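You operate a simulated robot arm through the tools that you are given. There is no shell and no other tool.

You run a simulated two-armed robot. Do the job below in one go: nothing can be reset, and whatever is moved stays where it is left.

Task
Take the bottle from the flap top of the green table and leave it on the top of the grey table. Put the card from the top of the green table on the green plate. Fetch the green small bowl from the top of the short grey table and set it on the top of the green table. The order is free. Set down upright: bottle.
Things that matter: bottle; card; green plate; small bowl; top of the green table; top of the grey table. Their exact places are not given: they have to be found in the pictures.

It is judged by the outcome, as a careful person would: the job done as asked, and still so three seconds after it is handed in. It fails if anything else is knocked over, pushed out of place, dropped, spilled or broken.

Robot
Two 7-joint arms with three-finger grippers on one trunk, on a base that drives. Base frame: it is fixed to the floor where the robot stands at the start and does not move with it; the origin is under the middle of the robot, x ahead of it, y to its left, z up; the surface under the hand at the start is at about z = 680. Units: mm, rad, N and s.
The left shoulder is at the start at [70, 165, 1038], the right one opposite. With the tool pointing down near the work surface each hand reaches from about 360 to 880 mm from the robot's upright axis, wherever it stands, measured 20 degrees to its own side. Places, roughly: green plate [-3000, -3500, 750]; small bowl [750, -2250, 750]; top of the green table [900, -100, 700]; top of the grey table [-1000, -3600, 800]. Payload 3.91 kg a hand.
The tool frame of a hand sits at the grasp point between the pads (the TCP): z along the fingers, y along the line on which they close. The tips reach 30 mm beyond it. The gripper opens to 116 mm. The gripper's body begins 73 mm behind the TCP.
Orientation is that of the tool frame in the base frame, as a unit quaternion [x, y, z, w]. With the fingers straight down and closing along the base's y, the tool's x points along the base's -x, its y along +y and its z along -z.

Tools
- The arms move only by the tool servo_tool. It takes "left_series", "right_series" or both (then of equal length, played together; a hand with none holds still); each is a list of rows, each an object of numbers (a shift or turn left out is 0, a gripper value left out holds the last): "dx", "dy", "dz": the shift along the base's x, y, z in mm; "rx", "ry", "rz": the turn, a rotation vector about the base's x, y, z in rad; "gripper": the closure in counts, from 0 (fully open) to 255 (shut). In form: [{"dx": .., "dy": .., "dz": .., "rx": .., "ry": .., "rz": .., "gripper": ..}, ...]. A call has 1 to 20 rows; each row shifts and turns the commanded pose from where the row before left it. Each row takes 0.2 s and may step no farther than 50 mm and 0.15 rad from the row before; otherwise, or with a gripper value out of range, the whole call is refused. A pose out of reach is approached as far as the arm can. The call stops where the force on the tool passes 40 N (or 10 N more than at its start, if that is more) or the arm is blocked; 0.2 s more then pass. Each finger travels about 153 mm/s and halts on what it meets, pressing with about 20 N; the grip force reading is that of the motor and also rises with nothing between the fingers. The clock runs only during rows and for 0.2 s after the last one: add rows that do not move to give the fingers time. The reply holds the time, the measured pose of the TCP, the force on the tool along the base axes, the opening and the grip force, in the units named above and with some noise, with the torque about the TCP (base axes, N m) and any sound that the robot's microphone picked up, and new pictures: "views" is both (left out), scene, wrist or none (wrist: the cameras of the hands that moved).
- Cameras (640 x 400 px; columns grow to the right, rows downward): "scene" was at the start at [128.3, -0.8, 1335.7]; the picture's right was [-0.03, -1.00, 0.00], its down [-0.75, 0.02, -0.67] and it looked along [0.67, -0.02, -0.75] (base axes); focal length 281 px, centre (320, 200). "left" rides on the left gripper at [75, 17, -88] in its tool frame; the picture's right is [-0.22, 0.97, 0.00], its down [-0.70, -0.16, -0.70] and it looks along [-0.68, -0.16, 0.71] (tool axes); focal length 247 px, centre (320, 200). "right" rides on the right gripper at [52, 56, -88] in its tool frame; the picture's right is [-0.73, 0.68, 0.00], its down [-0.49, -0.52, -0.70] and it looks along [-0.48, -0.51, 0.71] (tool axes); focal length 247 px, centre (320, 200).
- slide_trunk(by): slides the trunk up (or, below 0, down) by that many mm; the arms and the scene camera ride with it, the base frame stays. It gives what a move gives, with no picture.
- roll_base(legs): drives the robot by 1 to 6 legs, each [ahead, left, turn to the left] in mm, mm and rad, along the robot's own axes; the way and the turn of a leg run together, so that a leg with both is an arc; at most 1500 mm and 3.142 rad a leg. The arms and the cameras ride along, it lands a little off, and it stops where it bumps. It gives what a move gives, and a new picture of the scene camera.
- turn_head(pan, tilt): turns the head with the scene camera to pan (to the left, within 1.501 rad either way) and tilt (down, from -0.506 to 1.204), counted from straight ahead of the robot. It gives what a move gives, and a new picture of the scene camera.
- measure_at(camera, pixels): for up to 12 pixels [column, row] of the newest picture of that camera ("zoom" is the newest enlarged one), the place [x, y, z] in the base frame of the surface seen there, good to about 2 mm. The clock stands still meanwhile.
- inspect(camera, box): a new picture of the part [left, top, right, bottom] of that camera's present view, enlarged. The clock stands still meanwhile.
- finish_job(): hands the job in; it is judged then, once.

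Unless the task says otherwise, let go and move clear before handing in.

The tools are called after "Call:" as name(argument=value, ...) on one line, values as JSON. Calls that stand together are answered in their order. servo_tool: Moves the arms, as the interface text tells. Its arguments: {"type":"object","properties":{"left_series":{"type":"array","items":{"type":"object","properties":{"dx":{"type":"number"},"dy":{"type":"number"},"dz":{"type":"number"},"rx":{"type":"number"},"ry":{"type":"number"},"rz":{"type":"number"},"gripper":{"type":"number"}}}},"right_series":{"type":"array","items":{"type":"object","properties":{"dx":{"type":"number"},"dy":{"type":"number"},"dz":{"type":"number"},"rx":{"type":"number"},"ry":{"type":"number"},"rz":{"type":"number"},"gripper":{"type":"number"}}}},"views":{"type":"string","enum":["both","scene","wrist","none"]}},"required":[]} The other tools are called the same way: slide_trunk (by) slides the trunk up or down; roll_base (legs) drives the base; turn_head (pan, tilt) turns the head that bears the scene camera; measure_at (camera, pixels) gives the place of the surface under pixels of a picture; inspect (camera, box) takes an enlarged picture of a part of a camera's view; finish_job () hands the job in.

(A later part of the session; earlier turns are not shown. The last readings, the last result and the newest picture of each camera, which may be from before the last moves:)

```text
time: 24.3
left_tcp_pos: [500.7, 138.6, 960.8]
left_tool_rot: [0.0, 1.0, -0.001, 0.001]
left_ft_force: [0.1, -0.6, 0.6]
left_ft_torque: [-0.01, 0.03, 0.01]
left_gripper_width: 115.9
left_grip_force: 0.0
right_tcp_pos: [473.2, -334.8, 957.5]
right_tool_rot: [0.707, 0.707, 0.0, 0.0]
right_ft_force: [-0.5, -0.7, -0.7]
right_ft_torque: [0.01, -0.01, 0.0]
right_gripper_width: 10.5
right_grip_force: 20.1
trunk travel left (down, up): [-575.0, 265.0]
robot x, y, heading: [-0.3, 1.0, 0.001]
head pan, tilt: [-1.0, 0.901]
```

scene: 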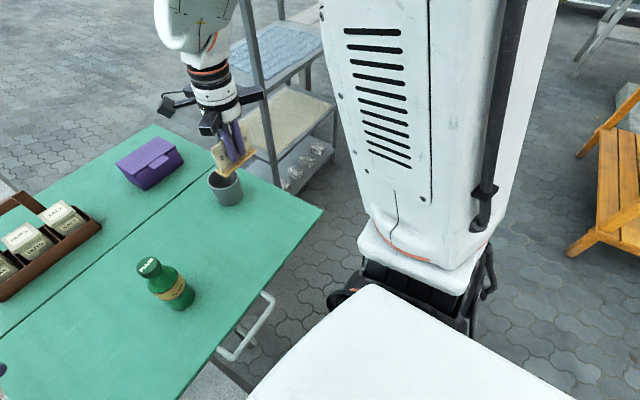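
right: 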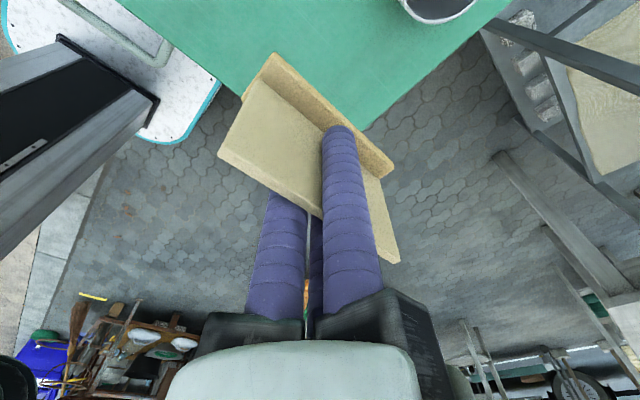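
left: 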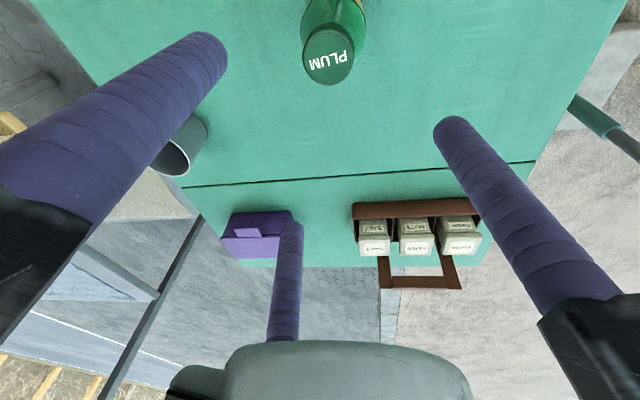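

The rack starts at x≈758, y≈-700 and the floor to the robot's right is clear. I'll shift the base 250 mm to the right.

Call:
roll_base(legs=[[0, -250, 0]])

Call:
turn_head(pan=0.15, tilt=0.8)

```text
time: 26.1
left_tcp_pos: [501.6, -110.6, 961.4]
left_tool_rot: [0.0, 1.0, -0.001, 0.001]
left_ft_force: [-0.2, 0.1, -0.2]
left_ft_torque: [0.01, 0.03, 0.0]
left_gripper_width: 116.1
left_grip_force: 0.1
right_tcp_pos: [473.8, -585.7, 957.8]
right_tool_rot: [0.708, 0.707, -0.001, 0.0]
right_ft_force: [-0.3, 0.5, 0.0]
right_ft_torque: [0.01, 0.01, -0.01]
right_gripper_width: 10.4
right_grip_force: 20.2
trunk travel left (down, up): [-575.0, 265.0]
robot x, y, heading: [1.0, -246.9, -0.0]
head pan, tilt: [-1.0, 0.901]
```

scene: 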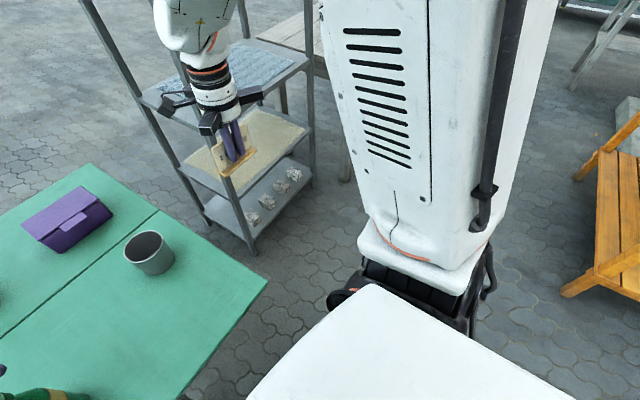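

```text
time: 27.5
left_tcp_pos: [500.1, -111.0, 961.0]
left_tool_rot: [0.001, 1.0, -0.001, 0.001]
left_ft_force: [-0.1, -0.1, -0.2]
left_ft_torque: [0.01, -0.02, 0.01]
left_gripper_width: 116.0
left_grip_force: 0.1
right_tcp_pos: [473.8, -585.2, 958.8]
right_tool_rot: [0.707, 0.707, 0.0, 0.0]
right_ft_force: [-0.4, -0.1, 0.7]
right_ft_torque: [0.01, 0.02, 0.01]
right_gripper_width: 10.5
right_grip_force: 20.0
trunk travel left (down, up): [-575.0, 265.0]
robot x, y, heading: [-0.9, -251.9, 0.0]
head pan, tilt: [0.15, 0.799]
```

scene: 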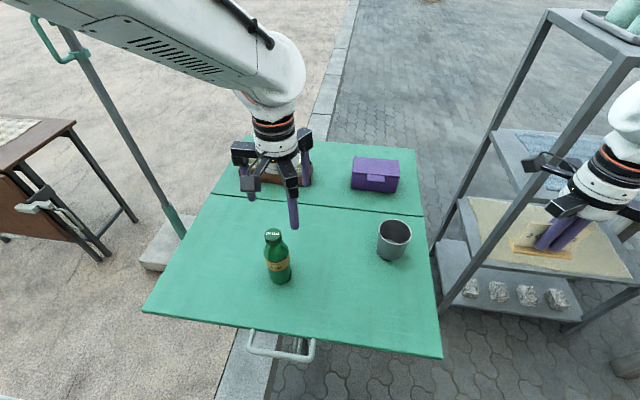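

The base is at y≈-250 and the bottle still stands at (277,258). I'll re-measure its cap, then line up the left hand.

Call:
measure_at(camera="scene", pixels=[[273, 234], [278, 275], [278, 262]])

Call:
servo_tool(left_series=[{"dx": -10, "dy": 15}, {"dx": -10, "dy": 16}, {"dz": -30}, {}], views="both")

```text
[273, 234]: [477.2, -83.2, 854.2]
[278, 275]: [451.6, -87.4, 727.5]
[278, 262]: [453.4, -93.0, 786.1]
```

```text
time: 28.5
left_tcp_pos: [479.8, -79.6, 931.4]
left_tool_rot: [0.001, 1.0, -0.001, 0.001]
left_ft_force: [0.9, 0.6, 0.0]
left_ft_torque: [-0.02, 0.01, 0.0]
left_gripper_width: 115.8
left_grip_force: 0.1
right_tcp_pos: [471.9, -584.7, 959.0]
right_tool_rot: [0.707, 0.707, 0.0, 0.0]
right_ft_force: [0.6, 0.3, 0.4]
right_ft_torque: [-0.01, -0.02, -0.02]
right_gripper_width: 10.3
right_grip_force: 20.1
trunk travel left (down, up): [-575.0, 265.0]
robot x, y, heading: [1.1, -253.9, -0.002]
head pan, tilt: [0.15, 0.799]
```

scene: 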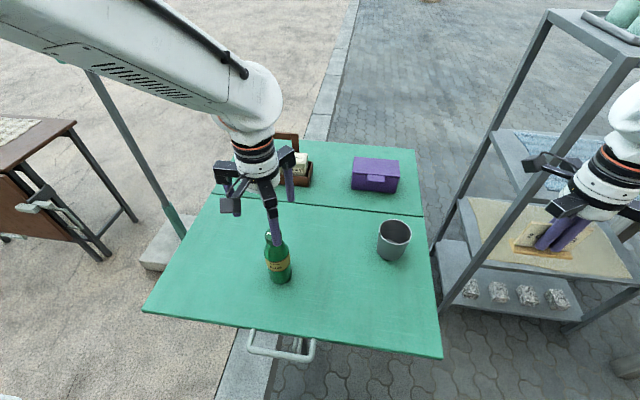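
left: 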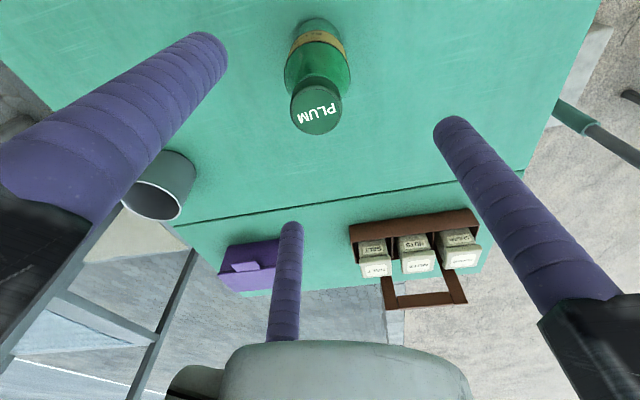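

The left hand is over the bottle, which is still upright and centred between the fingers. I'll go down in steps, checking that it stays on line.

Call:
servo_tool(left_series=[{"dz": -25}, {"dz": -25}, {"dz": -20}, {}], views="both")

```text
time: 29.5
left_tcp_pos: [481.7, -79.0, 861.5]
left_tool_rot: [0.0, 1.0, -0.001, 0.001]
left_ft_force: [0.1, -0.2, -0.8]
left_ft_torque: [0.01, 0.0, 0.0]
left_gripper_width: 116.1
left_grip_force: 0.1
right_tcp_pos: [472.9, -584.9, 957.7]
right_tool_rot: [0.707, 0.707, 0.0, 0.0]
right_ft_force: [0.0, -1.0, 0.6]
right_ft_torque: [-0.03, -0.01, 0.01]
right_gripper_width: 10.6
right_grip_force: 19.6
trunk travel left (down, up): [-575.0, 265.0]
robot x, y, heading: [6.4, -250.3, 0.0]
head pan, tilt: [0.15, 0.799]
```

scene: 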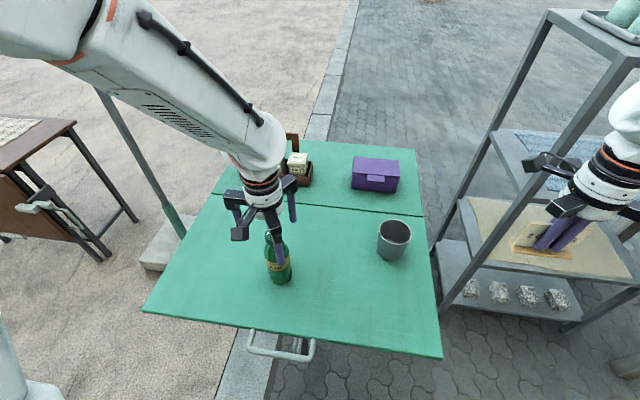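
left: 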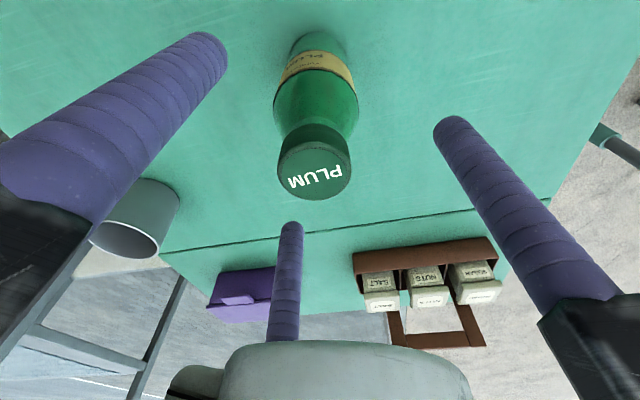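

Still on line and free of contact at z 861. Going on down to about z 793.

Call:
servo_tool(left_series=[{"dz": -20}, {"dz": -20}, {"dz": -15}, {"dz": -13}, {}], views="both")

```text
time: 30.7
left_tcp_pos: [480.2, -80.3, 793.8]
left_tool_rot: [-0.001, 1.0, -0.001, 0.001]
left_ft_force: [-0.3, -0.4, 0.4]
left_ft_torque: [0.02, 0.03, -0.01]
left_gripper_width: 115.9
left_grip_force: 0.1
right_tcp_pos: [473.5, -586.6, 957.8]
right_tool_rot: [0.707, 0.708, 0.0, 0.0]
right_ft_force: [-0.1, -1.1, -0.2]
right_ft_torque: [-0.04, 0.03, 0.0]
right_gripper_width: 10.6
right_grip_force: 20.0
trunk travel left (down, up): [-575.0, 265.0]
robot x, y, heading: [-1.1, -252.3, -0.001]
head pan, tilt: [0.15, 0.799]
```

scene: 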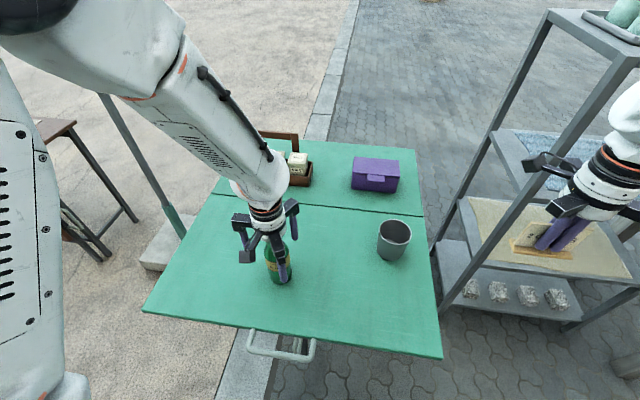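
left: 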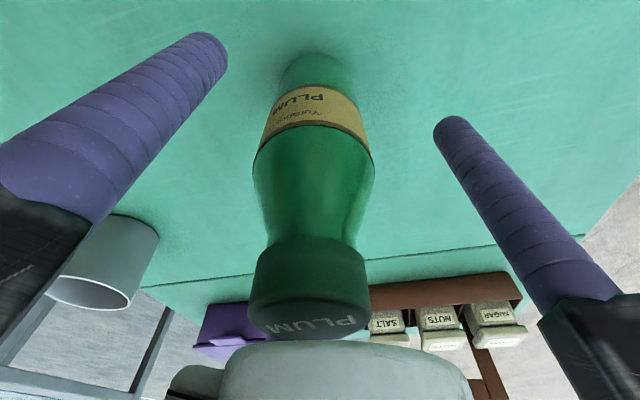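

The bottle is centred at TCP z 794, with the palm above the cap. Closing the left hand round its body.

Call:
servo_tool(left_series=[{"gripper": 90}, {"gripper": 110}, {"gripper": 130}, {"gripper": 255}, {}, {}], views="both")

```text
time: 32.1
left_tcp_pos: [480.9, -78.8, 793.9]
left_tool_rot: [0.0, 1.0, -0.001, 0.002]
left_ft_force: [-0.4, -0.5, -0.2]
left_ft_torque: [-0.05, -0.01, 0.04]
left_gripper_width: 56.7
left_grip_force: 20.0
right_tcp_pos: [473.3, -584.7, 957.3]
right_tool_rot: [0.707, 0.707, 0.0, 0.0]
right_ft_force: [-0.6, -0.5, -0.6]
right_ft_torque: [-0.01, -0.01, -0.03]
right_gripper_width: 10.5
right_grip_force: 20.0
trunk travel left (down, up): [-575.0, 265.0]
robot x, y, heading: [-1.7, -250.4, 0.002]
head pan, tilt: [0.15, 0.799]
```

scene: 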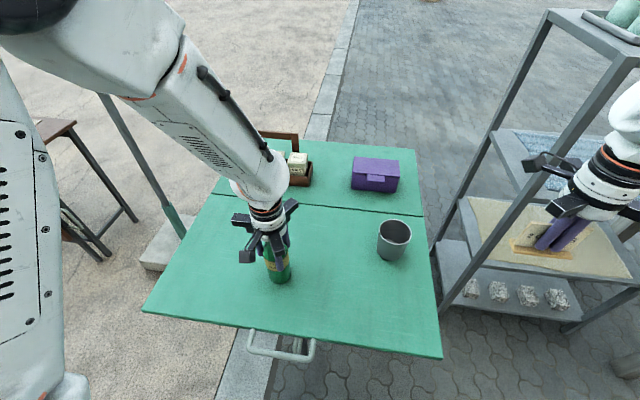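
left: 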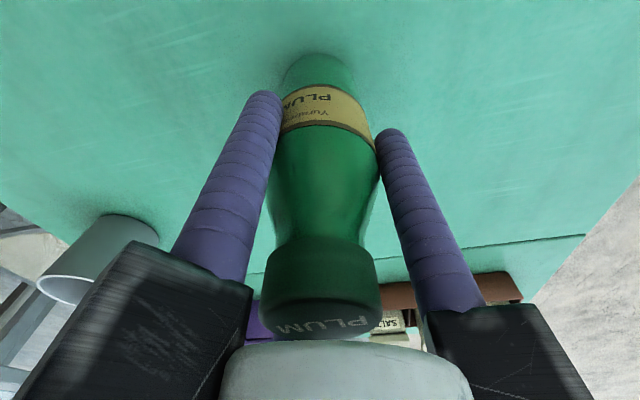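

The left hand closed on the bottle at 56.7 mm with 20 N grip. I'll lift it gently and watch that it stays upright.

Call:
servo_tool(left_series=[{"dz": 10}, {"dz": 20}, {"dz": 25}, {"dz": 30}, {"dz": 35}, {"dz": 35}, {}], views="both")

```text
time: 33.7
left_tcp_pos: [481.7, -80.9, 949.7]
left_tool_rot: [0.0, 1.0, -0.001, 0.001]
left_ft_force: [0.3, 0.7, -2.7]
left_ft_torque: [-0.03, 0.03, 0.0]
left_gripper_width: 56.8
left_grip_force: 20.3
right_tcp_pos: [473.9, -584.6, 955.9]
right_tool_rot: [0.707, 0.707, -0.001, 0.0]
right_ft_force: [-0.7, -0.5, -1.5]
right_ft_torque: [0.0, -0.01, -0.03]
right_gripper_width: 10.4
right_grip_force: 19.9
trunk travel left (down, up): [-575.0, 265.0]
robot x, y, heading: [-0.0, -248.1, 0.0]
head pan, tilt: [0.15, 0.799]
```

scene: 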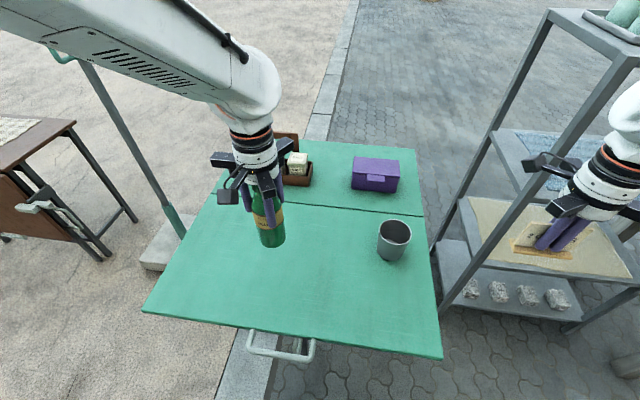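
left: 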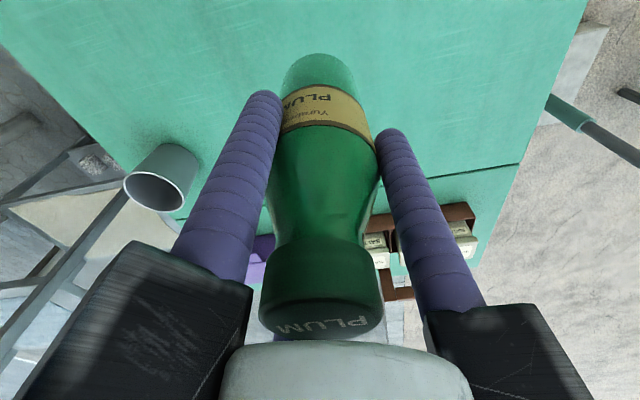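

The bottle hangs upright in the left hand (its base about 114 mm below the TCP). Before driving I'll check the robot's own base footprint with the right wrist camera and look at what is around with the head.

Call:
inspect(camera="right", box=[0, 0, 640, 400])

Call:
inspect(camera="left", box=[0, 0, 640, 400])

Call:
turn_head(pan=-1.5, tilt=0.6)

```text
1.00 times, centred on (320, 200) of right (not enlarged: the box is as wide or as high as the picture)
```

zoom: 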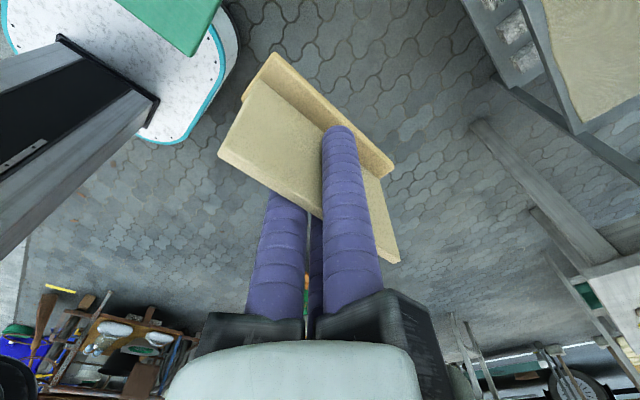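

```text
1.00 times, centred on (320, 200) of left (not enlarged: the box is as wide or as high as the picture)
```

zoom: 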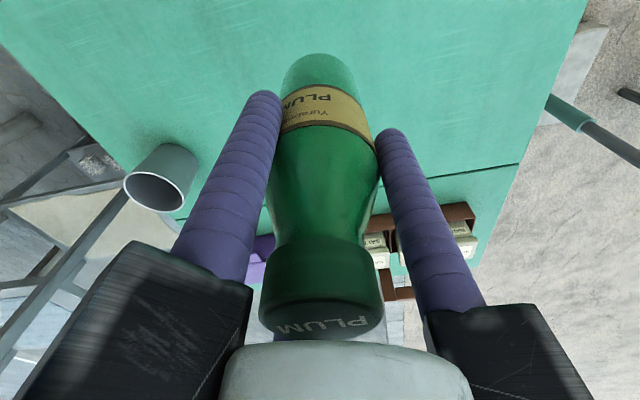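

```text
time: 35.4
left_tcp_pos: [481.9, -78.6, 948.4]
left_tool_rot: [0.0, 1.0, -0.001, 0.0]
left_ft_force: [-0.6, -0.4, -2.8]
left_ft_torque: [-0.01, 0.0, 0.0]
left_gripper_width: 56.7
left_grip_force: 19.9
right_tcp_pos: [473.7, -585.4, 958.0]
right_tool_rot: [0.707, 0.707, 0.0, 0.0]
right_ft_force: [-0.6, -0.3, 0.3]
right_ft_torque: [-0.02, -0.02, 0.02]
right_gripper_width: 10.2
right_grip_force: 20.2
trunk travel left (down, up): [-575.0, 265.0]
robot x, y, heading: [0.3, -250.5, 0.002]
head pan, tilt: [-1.499, 0.6]
```

scene: 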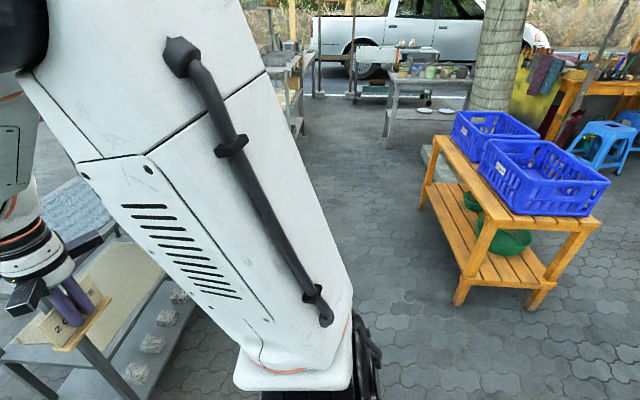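

The right wrist view shows the robot's own base plate at upper left (rim at about (190,100)). I'll measure the floor obstacles ahead to the right: the orange bench and its legs, the pot table, the tree.

Call:
measure_at(camera="scene", pixels=[[462, 297], [535, 302], [424, 205], [595, 222], [440, 140], [528, 218], [395, 85], [468, 80], [430, 150], [300, 130], [390, 130], [490, 110]])

Call:
measure_at(camera="right", pixels=[[218, 85], [200, 120], [160, 142], [140, 130], [60, 150], [20, 230]])

Call:
inspect(camera="scene", box=[240, 0, 640, 200])

```text
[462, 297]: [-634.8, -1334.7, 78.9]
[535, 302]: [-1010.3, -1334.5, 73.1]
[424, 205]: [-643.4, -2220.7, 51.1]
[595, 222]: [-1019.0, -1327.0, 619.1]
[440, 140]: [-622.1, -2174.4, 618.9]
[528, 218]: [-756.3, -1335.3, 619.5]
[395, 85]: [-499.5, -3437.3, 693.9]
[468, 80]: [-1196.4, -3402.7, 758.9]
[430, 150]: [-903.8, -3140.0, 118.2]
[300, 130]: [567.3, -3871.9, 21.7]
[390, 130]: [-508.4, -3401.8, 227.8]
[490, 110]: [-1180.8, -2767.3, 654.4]
```

```text
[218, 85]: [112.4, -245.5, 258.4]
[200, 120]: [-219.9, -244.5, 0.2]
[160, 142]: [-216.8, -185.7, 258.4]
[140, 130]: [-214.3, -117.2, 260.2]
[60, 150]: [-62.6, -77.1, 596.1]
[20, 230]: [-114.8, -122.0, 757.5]
```

```text
1.60 times, centred on (440, 100) of scene
```

zoom: 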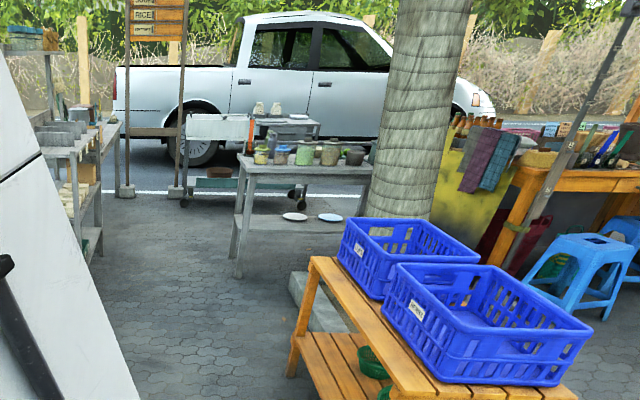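

The bench spans x -620..-1020, y -1330..-2220; the pot table's near edge is at y≈-3440 with a tree and slab in front of its right part. I'll also check the left and rear side before turning the base.

Call:
turn_head(pan=1.5, tilt=0.6)

```text
time: 38.0
left_tcp_pos: [483.0, -79.0, 948.2]
left_tool_rot: [0.0, 1.0, -0.001, 0.0]
left_ft_force: [0.2, -0.1, -3.8]
left_ft_torque: [0.0, 0.01, 0.01]
left_gripper_width: 56.4
left_grip_force: 19.6
right_tcp_pos: [474.1, -585.0, 957.6]
right_tool_rot: [0.708, 0.707, 0.0, 0.0]
right_ft_force: [-0.2, -0.4, -1.0]
right_ft_torque: [-0.02, 0.02, 0.0]
right_gripper_width: 10.4
right_grip_force: 19.9
trunk travel left (down, up): [-575.0, 265.0]
robot x, y, heading: [1.1, -251.4, -0.001]
head pan, tilt: [1.499, 0.6]
```

scene: 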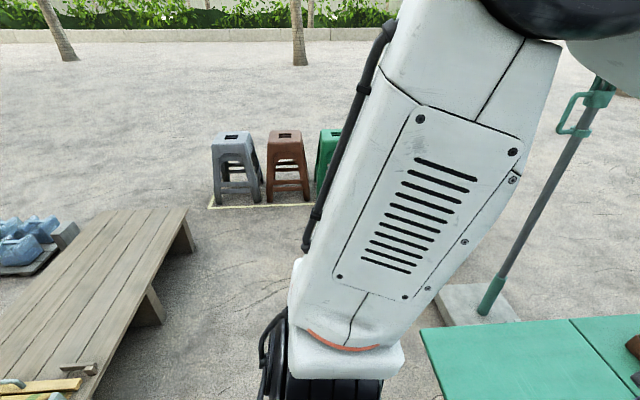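

A low wooden bench lies behind on the left at about (100,290). I'll measure it to be sure turning is clear.

Call:
measure_at(camera="scene", pixels=[[188, 215], [140, 300], [95, 395], [50, 385], [155, 318], [10, 390]])

```text
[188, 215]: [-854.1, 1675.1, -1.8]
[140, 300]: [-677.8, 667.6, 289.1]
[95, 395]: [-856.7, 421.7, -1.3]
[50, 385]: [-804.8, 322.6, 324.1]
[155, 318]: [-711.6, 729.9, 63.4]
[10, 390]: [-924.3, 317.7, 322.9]
```

The low bench is at x < -680, y > 300, well away. I'll turn the base right by 90° in place and look ahead down the lane.

Call:
turn_head(pan=0, tilt=0.45)

Call:
roll_base(legs=[[0, 0, -0.8], [0, 0, -0.77]])

```text
time: 39.6
left_tcp_pos: [482.3, -79.9, 947.4]
left_tool_rot: [0.001, 1.0, -0.001, 0.002]
left_ft_force: [0.6, 0.8, -3.2]
left_ft_torque: [0.01, -0.01, 0.0]
left_gripper_width: 57.0
left_grip_force: 19.7
right_tcp_pos: [473.6, -585.2, 956.8]
right_tool_rot: [0.707, 0.707, 0.0, 0.0]
right_ft_force: [0.0, -0.1, -1.1]
right_ft_torque: [0.0, 0.0, -0.03]
right_gripper_width: 10.5
right_grip_force: 20.3
trunk travel left (down, up): [-575.0, 265.0]
robot x, y, heading: [0.6, -253.6, 0.001]
head pan, tilt: [0.0, 0.45]
```

scene: 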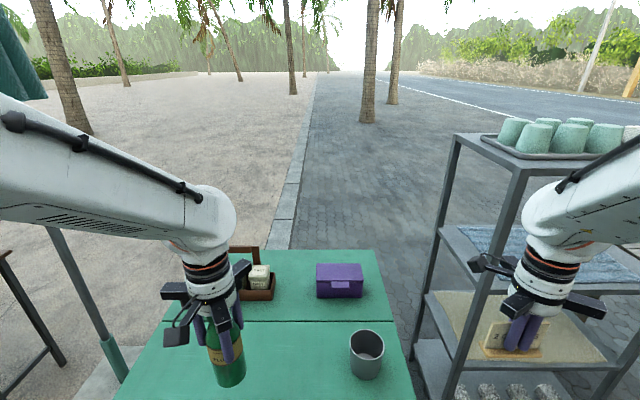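

```text
time: 44.1
left_tcp_pos: [173.4, -731.8, 948.6]
left_tool_rot: [0.705, 0.709, -0.001, 0.0]
left_ft_force: [0.3, 0.1, -3.0]
left_ft_torque: [0.01, 0.02, 0.02]
left_gripper_width: 56.9
left_grip_force: 19.7
right_tcp_pos: [-332.8, -725.5, 957.4]
right_tool_rot: [1.0, 0.004, 0.0, 0.001]
right_ft_force: [0.3, -0.1, -1.5]
right_ft_torque: [-0.02, 0.0, 0.01]
right_gripper_width: 10.6
right_grip_force: 20.1
trunk travel left (down, up): [-575.0, 265.0]
robot x, y, heading: [2.1, -247.2, -1.567]
head pan, tilt: [0.0, 0.45]
```

scene: 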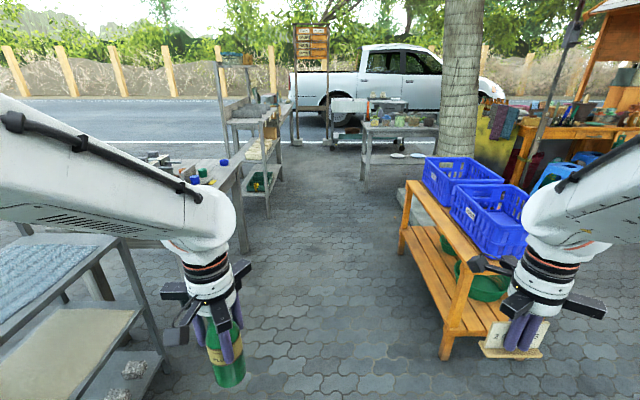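

I'm now facing -y with the lane open between the grey plank table (left) and the bench (right). I'll measure the lane's edges.

Call:
measure_at(camera="scene", pixels=[[238, 175], [243, 248], [268, 212], [225, 148], [160, 350], [445, 355], [405, 250], [366, 185], [378, 125], [430, 130], [395, 155], [455, 180]])

Call:
inspect(camera="scene", box=[320, 80, 480, 200])

Call:
inspect(camera="scene", box=[140, 60, 320, 260])

```text
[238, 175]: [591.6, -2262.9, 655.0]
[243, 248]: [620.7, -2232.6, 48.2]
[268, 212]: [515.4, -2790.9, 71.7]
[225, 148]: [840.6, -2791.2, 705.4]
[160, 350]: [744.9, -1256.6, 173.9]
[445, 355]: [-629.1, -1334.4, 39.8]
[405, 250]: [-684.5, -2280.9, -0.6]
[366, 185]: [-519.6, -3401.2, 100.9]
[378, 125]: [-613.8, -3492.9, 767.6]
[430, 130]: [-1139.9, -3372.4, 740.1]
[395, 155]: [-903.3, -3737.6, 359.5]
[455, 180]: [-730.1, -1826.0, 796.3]
```

```text
3.33 times, centred on (400, 140) of scene
```

zoom: 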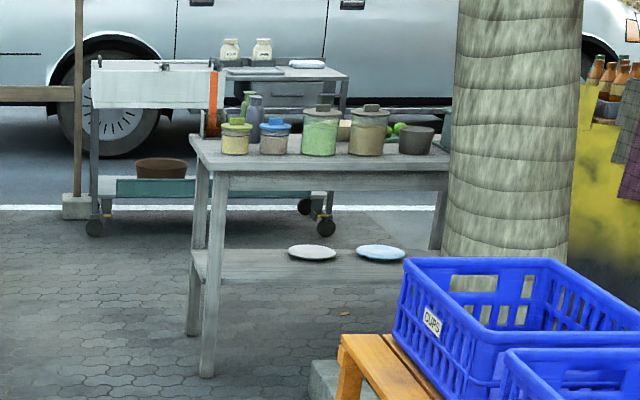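

```text
2.00 times, centred on (230, 160) of scene
```

zoom: 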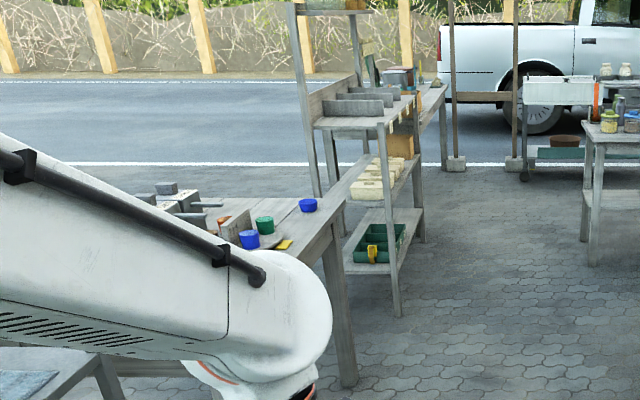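

The short grey plank table (corner at (592,-2263)) holds small coloured bowls, including a green one at zoom (265,225). The lane from x≈-620 to x≈590 is clear, so I'll drive ahead down its middle with both things held.

Call:
roll_base(legs=[[1300, 0, 0], [700, 0, 0]])

```text
time: 54.1
left_tcp_pos: [161.5, -2732.4, 949.0]
left_tool_rot: [0.71, 0.704, -0.001, -0.001]
left_ft_force: [0.1, -1.2, -2.4]
left_ft_torque: [0.05, 0.01, -0.02]
left_gripper_width: 56.6
left_grip_force: 19.9
right_tcp_pos: [-344.3, -2717.8, 956.6]
right_tool_rot: [1.0, -0.004, 0.0, -0.001]
right_ft_force: [0.3, 0.2, 0.0]
right_ft_torque: [0.0, 0.0, -0.02]
right_gripper_width: 10.5
right_grip_force: 19.8
trunk travel left (down, up): [-575.0, 265.0]
robot x, y, heading: [-2.8, -2253.2, -1.578]
head pan, tilt: [0.0, 0.45]
```

scene: 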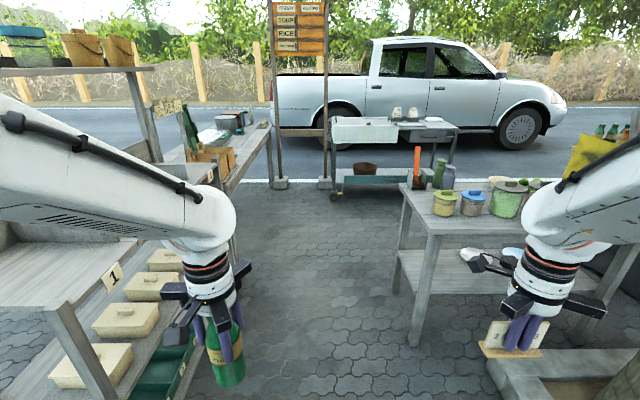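

I'm at (-3,-2253). The pot table is ahead on the right and a planter rim shows at (540,370); I'll turn the head towards the table for a clear look.

Call:
turn_head(pan=-0.75, tilt=0.6)

Call:
inspect(camera="scene", box=[60, 40, 400, 250])

```text
time: 55.2
left_tcp_pos: [160.8, -2731.5, 949.2]
left_tool_rot: [0.711, 0.704, -0.001, 0.0]
left_ft_force: [0.9, 0.1, -3.3]
left_ft_torque: [0.0, 0.04, 0.02]
left_gripper_width: 56.5
left_grip_force: 19.7
right_tcp_pos: [-345.1, -2719.2, 958.1]
right_tool_rot: [1.0, -0.004, 0.0, 0.0]
right_ft_force: [0.7, 0.1, 1.1]
right_ft_torque: [0.01, -0.01, 0.04]
right_gripper_width: 10.5
right_grip_force: 19.8
trunk travel left (down, up): [-575.0, 265.0]
robot x, y, heading: [-4.6, -2251.7, -1.579]
head pan, tilt: [-0.75, 0.6]
```

scene: 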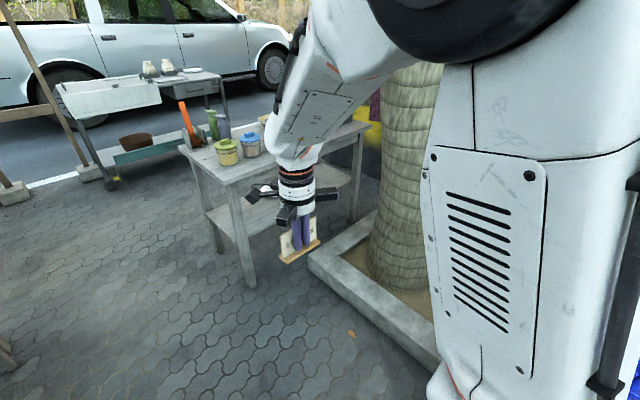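

```text
1.88 times, centred on (230, 145) of scene
```

zoom: 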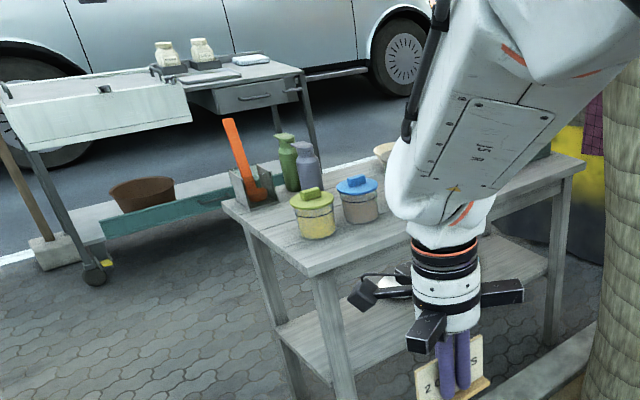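

The right arm hides part of the pot table; its left end holds a knife box, bottles and jars. I'll measure the planter and table edges, then drive on for a better look.

Call:
measure_at(camera="scene", pixels=[[311, 262], [435, 368], [372, 214], [251, 288], [218, 250], [183, 151], [236, 182], [228, 160], [355, 222], [215, 165], [340, 130], [365, 123]])

```text
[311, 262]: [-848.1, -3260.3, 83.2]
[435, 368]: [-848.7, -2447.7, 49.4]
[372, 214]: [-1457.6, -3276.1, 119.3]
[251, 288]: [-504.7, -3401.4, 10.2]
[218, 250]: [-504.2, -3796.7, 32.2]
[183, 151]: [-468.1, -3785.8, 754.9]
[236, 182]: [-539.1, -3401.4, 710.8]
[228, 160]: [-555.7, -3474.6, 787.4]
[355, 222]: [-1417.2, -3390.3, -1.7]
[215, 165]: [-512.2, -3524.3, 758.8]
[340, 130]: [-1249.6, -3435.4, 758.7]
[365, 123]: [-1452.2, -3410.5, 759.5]
```

The pot table's top is at z≈759, spanning x -465..-1455, y -3390..-3810, and the planter's corner is at (-848,-3260). I'll drive to about (-250,-2750), turn right about 0.7 rad to face the table's left end, and look.

Call:
roll_base(legs=[[500, -245, 0], [0, 0, -0.69]])

Call:
turn_head(pan=0.1, tilt=0.6)

```text
time: 60.3
left_tcp_pos: [-436.3, -3225.5, 948.5]
left_tool_rot: [0.906, 0.422, -0.001, -0.001]
left_ft_force: [0.5, 0.1, -2.2]
left_ft_torque: [0.01, 0.01, 0.0]
left_gripper_width: 56.6
left_grip_force: 20.3
right_tcp_pos: [-816.0, -2893.5, 956.9]
right_tool_rot: [0.94, -0.342, 0.001, 0.001]
right_ft_force: [0.4, -0.6, -0.1]
right_ft_torque: [0.01, -0.03, -0.02]
right_gripper_width: 10.4
right_grip_force: 19.9
trunk travel left (down, up): [-575.0, 265.0]
robot x, y, heading: [-251.9, -2748.2, -2.272]
head pan, tilt: [-0.75, 0.6]
```

scene: 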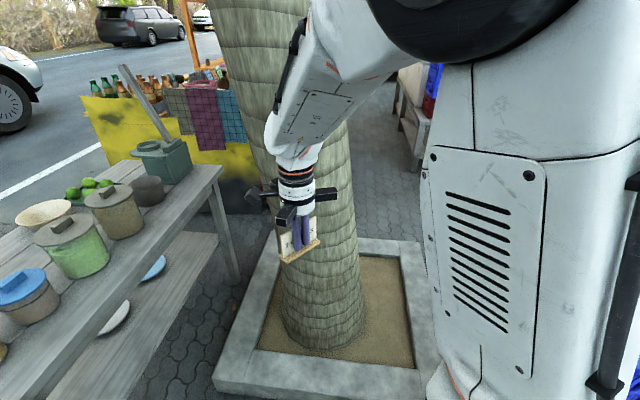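

```text
time: 61.4
left_tcp_pos: [-435.3, -3226.0, 948.9]
left_tool_rot: [0.907, 0.422, 0.0, -0.001]
left_ft_force: [-0.4, 0.2, -3.7]
left_ft_torque: [0.0, -0.01, 0.01]
left_gripper_width: 56.8
left_grip_force: 20.5
right_tcp_pos: [-815.4, -2893.4, 957.7]
right_tool_rot: [0.94, -0.342, 0.001, 0.0]
right_ft_force: [0.0, -0.2, 0.1]
right_ft_torque: [0.01, 0.01, 0.01]
right_gripper_width: 10.5
right_grip_force: 19.7
trunk travel left (down, up): [-575.0, 265.0]
robot x, y, heading: [-249.6, -2745.5, -2.269]
head pan, tilt: [0.099, 0.6]
```

scene: 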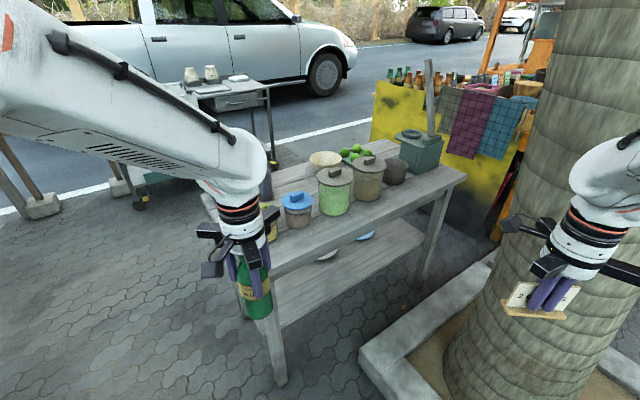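

The right hand's card appears in front of the tree at (545,290), so I'll check that gap and zoom on the table top for free space.

Call:
measure_at(camera="scene", pixels=[[500, 280], [510, 230], [600, 335], [520, 180]])

Call:
inspect(camera="scene", box=[190, 110, 490, 300])

```text
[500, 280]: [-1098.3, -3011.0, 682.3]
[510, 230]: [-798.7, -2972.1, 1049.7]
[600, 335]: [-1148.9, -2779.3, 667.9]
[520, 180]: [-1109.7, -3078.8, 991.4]
```

```text
2.11 times, centred on (340, 205) of scene
```

zoom: 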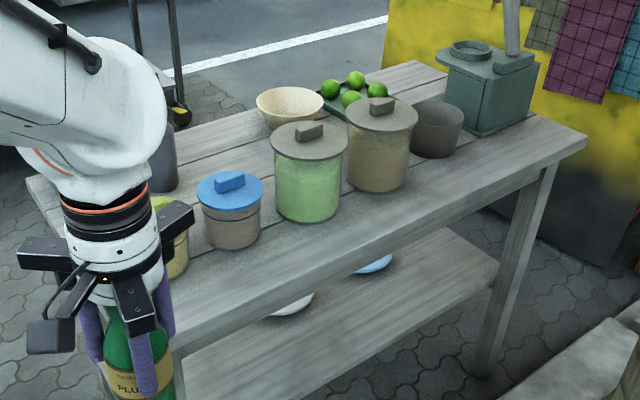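

The tree surface is at x≈-1100, some 180 mm clear of the right hand. Free table area shows in front of the jars and near zoom (500,150); I'll measure jar feet and the front edge.

Call:
measure_at(camera="zoom", pixels=[[232, 248], [308, 222], [377, 190], [435, 157], [490, 138], [570, 148], [400, 225], [300, 270], [480, 165], [220, 300], [178, 275], [530, 130]])

Call:
measure_at(camera="zoom", pixels=[[185, 225], [225, 185], [310, 130], [380, 100], [290, 98], [200, 140], [260, 140], [360, 70], [400, 70], [230, 120], [268, 160], [350, 260]])

```text
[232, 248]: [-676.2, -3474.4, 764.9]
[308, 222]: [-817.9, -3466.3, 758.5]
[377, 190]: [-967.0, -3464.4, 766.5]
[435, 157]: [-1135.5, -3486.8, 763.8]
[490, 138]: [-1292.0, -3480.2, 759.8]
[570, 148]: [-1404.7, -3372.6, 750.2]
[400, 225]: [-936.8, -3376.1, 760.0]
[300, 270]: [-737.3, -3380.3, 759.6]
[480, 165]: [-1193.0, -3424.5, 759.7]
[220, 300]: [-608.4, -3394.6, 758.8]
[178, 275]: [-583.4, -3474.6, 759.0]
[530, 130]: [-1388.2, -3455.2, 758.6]
```

```text
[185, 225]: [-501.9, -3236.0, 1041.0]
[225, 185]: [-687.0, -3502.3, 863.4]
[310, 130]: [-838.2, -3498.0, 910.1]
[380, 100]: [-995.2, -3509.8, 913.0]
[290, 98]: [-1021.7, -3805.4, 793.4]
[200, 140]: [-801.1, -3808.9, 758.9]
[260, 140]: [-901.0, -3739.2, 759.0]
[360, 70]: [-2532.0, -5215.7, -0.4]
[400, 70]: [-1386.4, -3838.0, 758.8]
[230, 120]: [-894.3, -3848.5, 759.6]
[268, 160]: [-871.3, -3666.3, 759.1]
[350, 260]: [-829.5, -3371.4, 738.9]
```

The jars stand in a row with fronts at y≈-3470 and tops up to z≈913; the table's near edge is y≈-3370. Behind them the surface at (-871,-3666), (-901,-3739), (-801,-3809) is bare, so a roomy free patch lies there. I'll map it further.

Call:
measure_at(camera="zoom", pixels=[[165, 180], [165, 150], [250, 150], [215, 155], [240, 170], [280, 120], [258, 105], [322, 100], [345, 122], [265, 175], [185, 175], [200, 165]])

Call:
measure_at(camera="zoom", pixels=[[275, 155], [345, 145], [200, 190], [262, 190], [160, 205], [170, 250], [188, 250], [240, 130], [210, 135], [330, 120], [310, 165], [230, 215]])

```text
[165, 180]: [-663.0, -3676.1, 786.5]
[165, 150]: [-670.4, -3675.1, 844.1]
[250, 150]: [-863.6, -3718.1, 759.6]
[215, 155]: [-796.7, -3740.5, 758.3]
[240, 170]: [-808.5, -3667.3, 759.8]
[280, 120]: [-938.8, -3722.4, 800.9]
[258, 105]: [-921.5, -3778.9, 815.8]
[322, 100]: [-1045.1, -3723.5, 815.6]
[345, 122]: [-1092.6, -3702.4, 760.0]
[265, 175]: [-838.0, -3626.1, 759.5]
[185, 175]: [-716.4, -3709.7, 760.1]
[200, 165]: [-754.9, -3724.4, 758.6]
```

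```text
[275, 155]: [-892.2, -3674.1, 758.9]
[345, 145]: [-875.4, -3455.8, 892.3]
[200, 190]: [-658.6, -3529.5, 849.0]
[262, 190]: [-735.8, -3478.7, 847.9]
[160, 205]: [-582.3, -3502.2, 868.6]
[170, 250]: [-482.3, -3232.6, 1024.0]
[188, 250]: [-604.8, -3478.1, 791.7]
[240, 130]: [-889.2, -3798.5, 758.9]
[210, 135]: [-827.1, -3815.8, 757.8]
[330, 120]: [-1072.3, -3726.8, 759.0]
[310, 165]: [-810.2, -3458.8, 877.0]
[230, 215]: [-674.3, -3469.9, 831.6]
```

A roomy bare patch lies around (-800,-3690), with at least 75 mm to the nearest thing each way, behind the jar row. To carry the bottle over the jars I'll raise the trunk by 130 mm and bring the right hand inwards, away from the tree.

Call:
slide_trunk(by=130)

Call:
servo_tool(right_series=[{"dx": 26, "dy": -22}, {"dx": 25, "dy": -21}, {"dx": 25, "dy": -21}, {}], views="scene")

```text
time: 63.0
left_tcp_pos: [-434.7, -3225.9, 1078.8]
left_tool_rot: [0.907, 0.421, -0.001, -0.001]
left_ft_force: [0.6, -0.2, -3.3]
left_ft_torque: [0.0, 0.02, -0.01]
left_gripper_width: 56.9
left_grip_force: 20.4
right_tcp_pos: [-816.2, -2893.0, 1088.1]
right_tool_rot: [0.939, -0.343, 0.0, -0.001]
right_ft_force: [0.1, 0.2, -1.3]
right_ft_torque: [-0.02, 0.0, -0.03]
right_gripper_width: 10.1
right_grip_force: 19.5
trunk travel left (down, up): [-705.0, 135.0]
robot x, y, heading: [-255.2, -2746.8, -2.275]
head pan, tilt: [0.099, 0.6]
```

```text
time: 64.0
left_tcp_pos: [-435.3, -3227.1, 1079.2]
left_tool_rot: [0.907, 0.422, -0.001, -0.001]
left_ft_force: [0.9, -0.2, -3.9]
left_ft_torque: [-0.03, -0.02, 0.01]
left_gripper_width: 56.7
left_grip_force: 19.8
right_tcp_pos: [-743.1, -2956.4, 1078.5]
right_tool_rot: [0.936, -0.35, 0.031, 0.0]
right_ft_force: [-0.1, -0.5, -0.2]
right_ft_torque: [-0.01, 0.01, 0.03]
right_gripper_width: 10.3
right_grip_force: 20.4
right hand out of reach, approached as far as the arm can: row 3
trunk travel left (down, up): [-705.0, 135.0]
robot x, y, heading: [-254.0, -2747.0, -2.271]
head pan, tilt: [0.099, 0.6]
```

scene: 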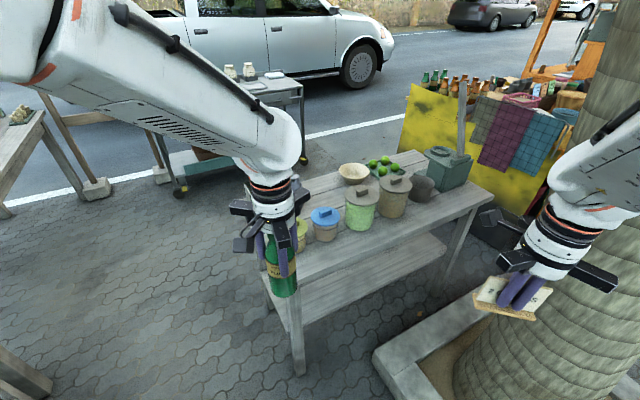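

The right hand met a small limit but holds the card well. Bottle base is now at z≈965, above the jar tops (913); I'll drive about 292 mm ahead and 63 mm left.

Call:
roll_base(legs=[[150, 32, 0], [142, 31, 0]])

```text
time: 66.3
left_tcp_pos: [-573.2, -3486.7, 1079.5]
left_tool_rot: [0.906, 0.422, -0.002, -0.001]
left_ft_force: [-0.6, 0.8, -3.7]
left_ft_torque: [-0.03, 0.06, 0.01]
left_gripper_width: 56.7
left_grip_force: 19.7
right_tcp_pos: [-880.1, -3219.0, 1080.1]
right_tool_rot: [0.937, -0.348, 0.029, 0.004]
right_ft_force: [-0.1, 0.2, -0.3]
right_ft_torque: [-0.02, 0.01, -0.05]
right_gripper_width: 10.4
right_grip_force: 19.9
trunk travel left (down, up): [-705.0, 135.0]
robot x, y, heading: [-395.9, -3007.9, -2.274]
head pan, tilt: [0.099, 0.6]
```

scene: 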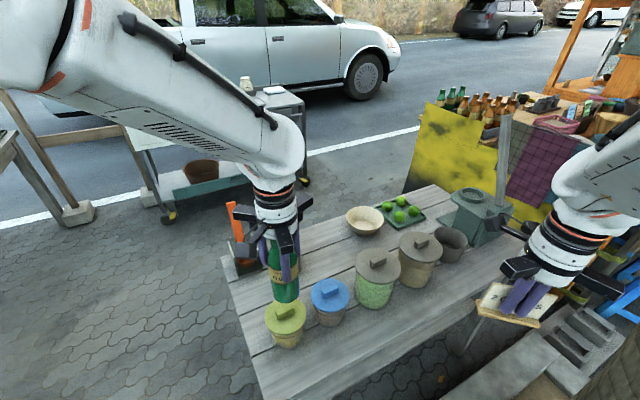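

The bottle now hangs over the jars' left end and the bare planks between it and the wooden bowl are visible around (325,255). I'll zoom to confirm the target patch.

Call:
inspect(camera="scene", box=[220, 170, 440, 310])

Call:
inspect(camera="left", box=[0, 0, 640, 400])

```text
2.86 times, centred on (330, 240) of scene
```

zoom: 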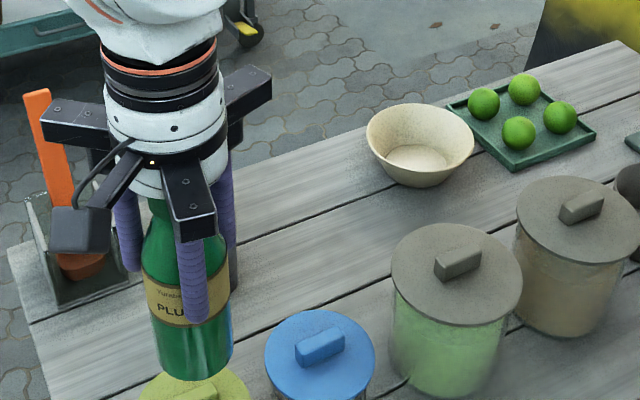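

```text
1.00 times, centred on (320, 200) of left (not enlarged: the box is as wide or as high as the picture)
```

zoom: 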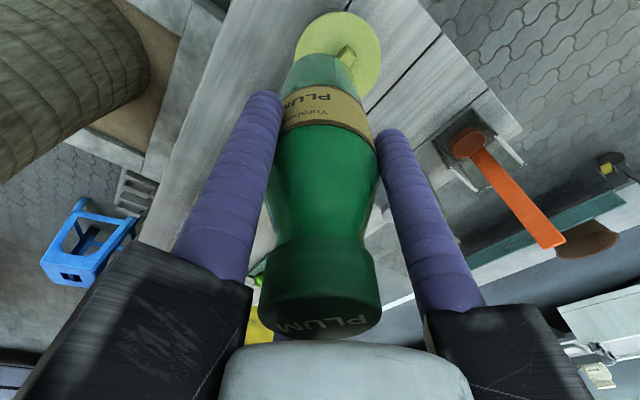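

The patch between the gripper and the wooden bowl is bare. I'll measure it, and what stands behind the held bottle at about (301,262).

Call:
measure_at(camera="scene", pixels=[[332, 254], [325, 240], [346, 240], [335, 225], [301, 262], [302, 245], [310, 265], [346, 222], [365, 255], [378, 252], [330, 285], [318, 235]])

```text
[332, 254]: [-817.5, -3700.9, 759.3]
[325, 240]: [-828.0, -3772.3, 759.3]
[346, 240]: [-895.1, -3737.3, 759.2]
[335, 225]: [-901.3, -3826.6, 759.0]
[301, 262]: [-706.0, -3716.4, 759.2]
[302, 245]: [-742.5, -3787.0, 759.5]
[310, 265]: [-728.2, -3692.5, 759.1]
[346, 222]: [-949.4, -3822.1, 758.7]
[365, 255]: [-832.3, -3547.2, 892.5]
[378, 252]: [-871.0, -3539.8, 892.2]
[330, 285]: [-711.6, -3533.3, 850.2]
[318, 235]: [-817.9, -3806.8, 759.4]
```

The patch around (-815,-3700) is bare at z 759. I'll carry the bottle there at the present height.

Call:
servo_tool(left_series=[{"dx": -29, "dy": -25}, {"dx": -30, "dy": -26}, {"dx": -30, "dy": -26}, {"dx": -30, "dy": -26}, {"dx": -30, "dy": -26}, {"dx": -30, "dy": -26}, {"dx": -30, "dy": -25}, {"dx": -28, "dy": -23}, {}], views="both")

```text
time: 68.3
left_tcp_pos: [-809.6, -3691.1, 1079.4]
left_tool_rot: [0.907, 0.422, -0.001, -0.001]
left_ft_force: [-0.1, 0.3, -2.8]
left_ft_torque: [-0.01, 0.01, 0.02]
left_gripper_width: 56.5
left_grip_force: 20.1
right_tcp_pos: [-880.1, -3219.6, 1081.0]
right_tool_rot: [0.937, -0.348, 0.031, 0.005]
right_ft_force: [-0.1, 0.9, -0.3]
right_ft_torque: [-0.01, 0.01, -0.02]
right_gripper_width: 10.5
right_grip_force: 20.3
trunk travel left (down, up): [-705.0, 135.0]
robot x, y, heading: [-390.3, -3007.8, -2.27]
head pan, tilt: [0.099, 0.6]
```

scene: 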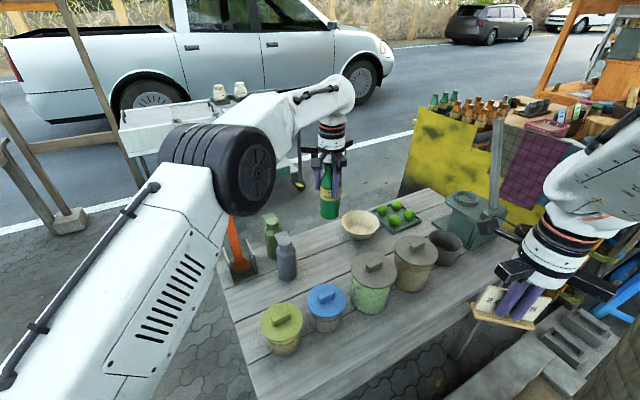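
left: 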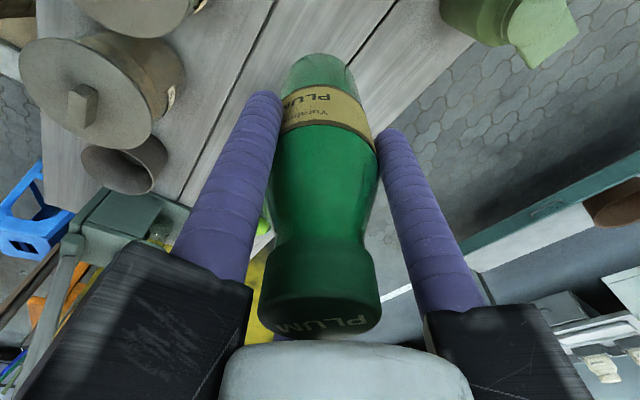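

The bottle hangs above the patch, with the green and purple bottles now visible at (275,240). I'll check the elbow's height over the table before lowering.

Call:
measure_at(camera="scene", pixels=[[240, 205], [195, 240], [300, 130], [332, 120], [270, 225], [285, 245], [290, 275], [232, 230], [345, 215], [300, 255]])

```text
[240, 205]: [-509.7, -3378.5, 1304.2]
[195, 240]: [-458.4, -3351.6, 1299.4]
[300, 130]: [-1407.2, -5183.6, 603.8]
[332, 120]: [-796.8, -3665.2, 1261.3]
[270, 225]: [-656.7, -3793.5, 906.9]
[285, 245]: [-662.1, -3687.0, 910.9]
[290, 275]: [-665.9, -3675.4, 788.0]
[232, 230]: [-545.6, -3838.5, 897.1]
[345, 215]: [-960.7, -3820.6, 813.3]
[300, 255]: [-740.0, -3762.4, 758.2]
```

The elbow is at z≈1300, well clear. I'll lower the bottle to about 6 mm above the table.

Call:
servo_tool(left_series=[{"dz": -35}, {"dz": -35}, {"dz": -35}, {"dz": -35}, {"dz": -30}, {"dz": -20}, {"dz": -10}, {}], views="both")

```text
time: 70.2
left_tcp_pos: [-810.4, -3692.3, 878.2]
left_tool_rot: [0.907, 0.422, -0.001, 0.0]
left_ft_force: [0.3, -0.8, -2.4]
left_ft_torque: [0.01, 0.02, 0.02]
left_gripper_width: 56.7
left_grip_force: 20.3
right_tcp_pos: [-880.5, -3220.2, 1080.6]
right_tool_rot: [0.937, -0.348, 0.033, 0.003]
right_ft_force: [0.3, 0.2, 0.3]
right_ft_torque: [-0.02, 0.01, 0.02]
right_gripper_width: 10.5
right_grip_force: 20.0
trunk travel left (down, up): [-705.0, 135.0]
robot x, y, heading: [-390.7, -3006.4, -2.274]
head pan, tilt: [0.099, 0.6]
```

scene: 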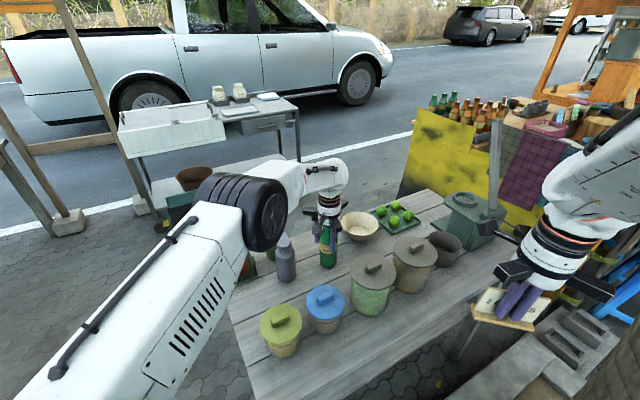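
left: 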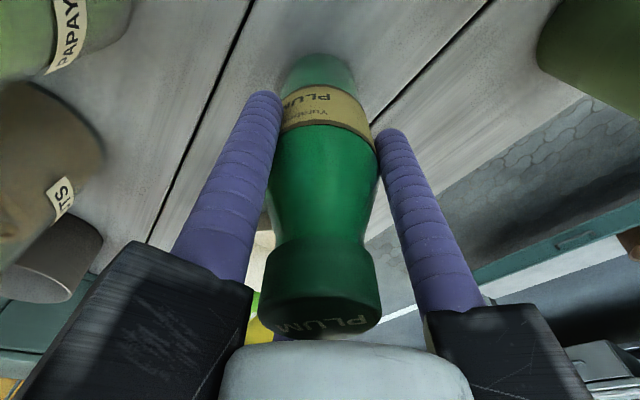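

The bottle's base is about 5 mm above the planks with free space round it. I'll lower in small steps and watch the vertical force.

Call:
servo_tool(left_series=[{"dz": -2}, {"dz": -1.5}, {}], views="none")

Call:
measure_at(camera="scene", pixels=[[255, 240], [290, 170], [285, 205]])

```text
time: 71.0
left_tcp_pos: [-811.1, -3692.5, 876.2]
left_tool_rot: [0.907, 0.422, -0.001, -0.001]
left_ft_force: [-0.6, -0.9, -2.5]
left_ft_torque: [-0.03, 0.02, -0.06]
left_gripper_width: 56.9
left_grip_force: 19.6
right_tcp_pos: [-881.8, -3220.1, 1078.2]
right_tool_rot: [0.937, -0.348, 0.033, 0.003]
right_ft_force: [0.2, -0.3, -0.2]
right_ft_torque: [-0.01, 0.0, -0.01]
right_gripper_width: 10.6
right_grip_force: 19.8
trunk travel left (down, up): [-705.0, 135.0]
robot x, y, heading: [-395.9, -3007.5, -2.272]
head pan, tilt: [0.099, 0.6]
```

```text
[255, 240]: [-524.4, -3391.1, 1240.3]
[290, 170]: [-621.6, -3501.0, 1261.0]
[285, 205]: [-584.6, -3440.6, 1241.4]
```

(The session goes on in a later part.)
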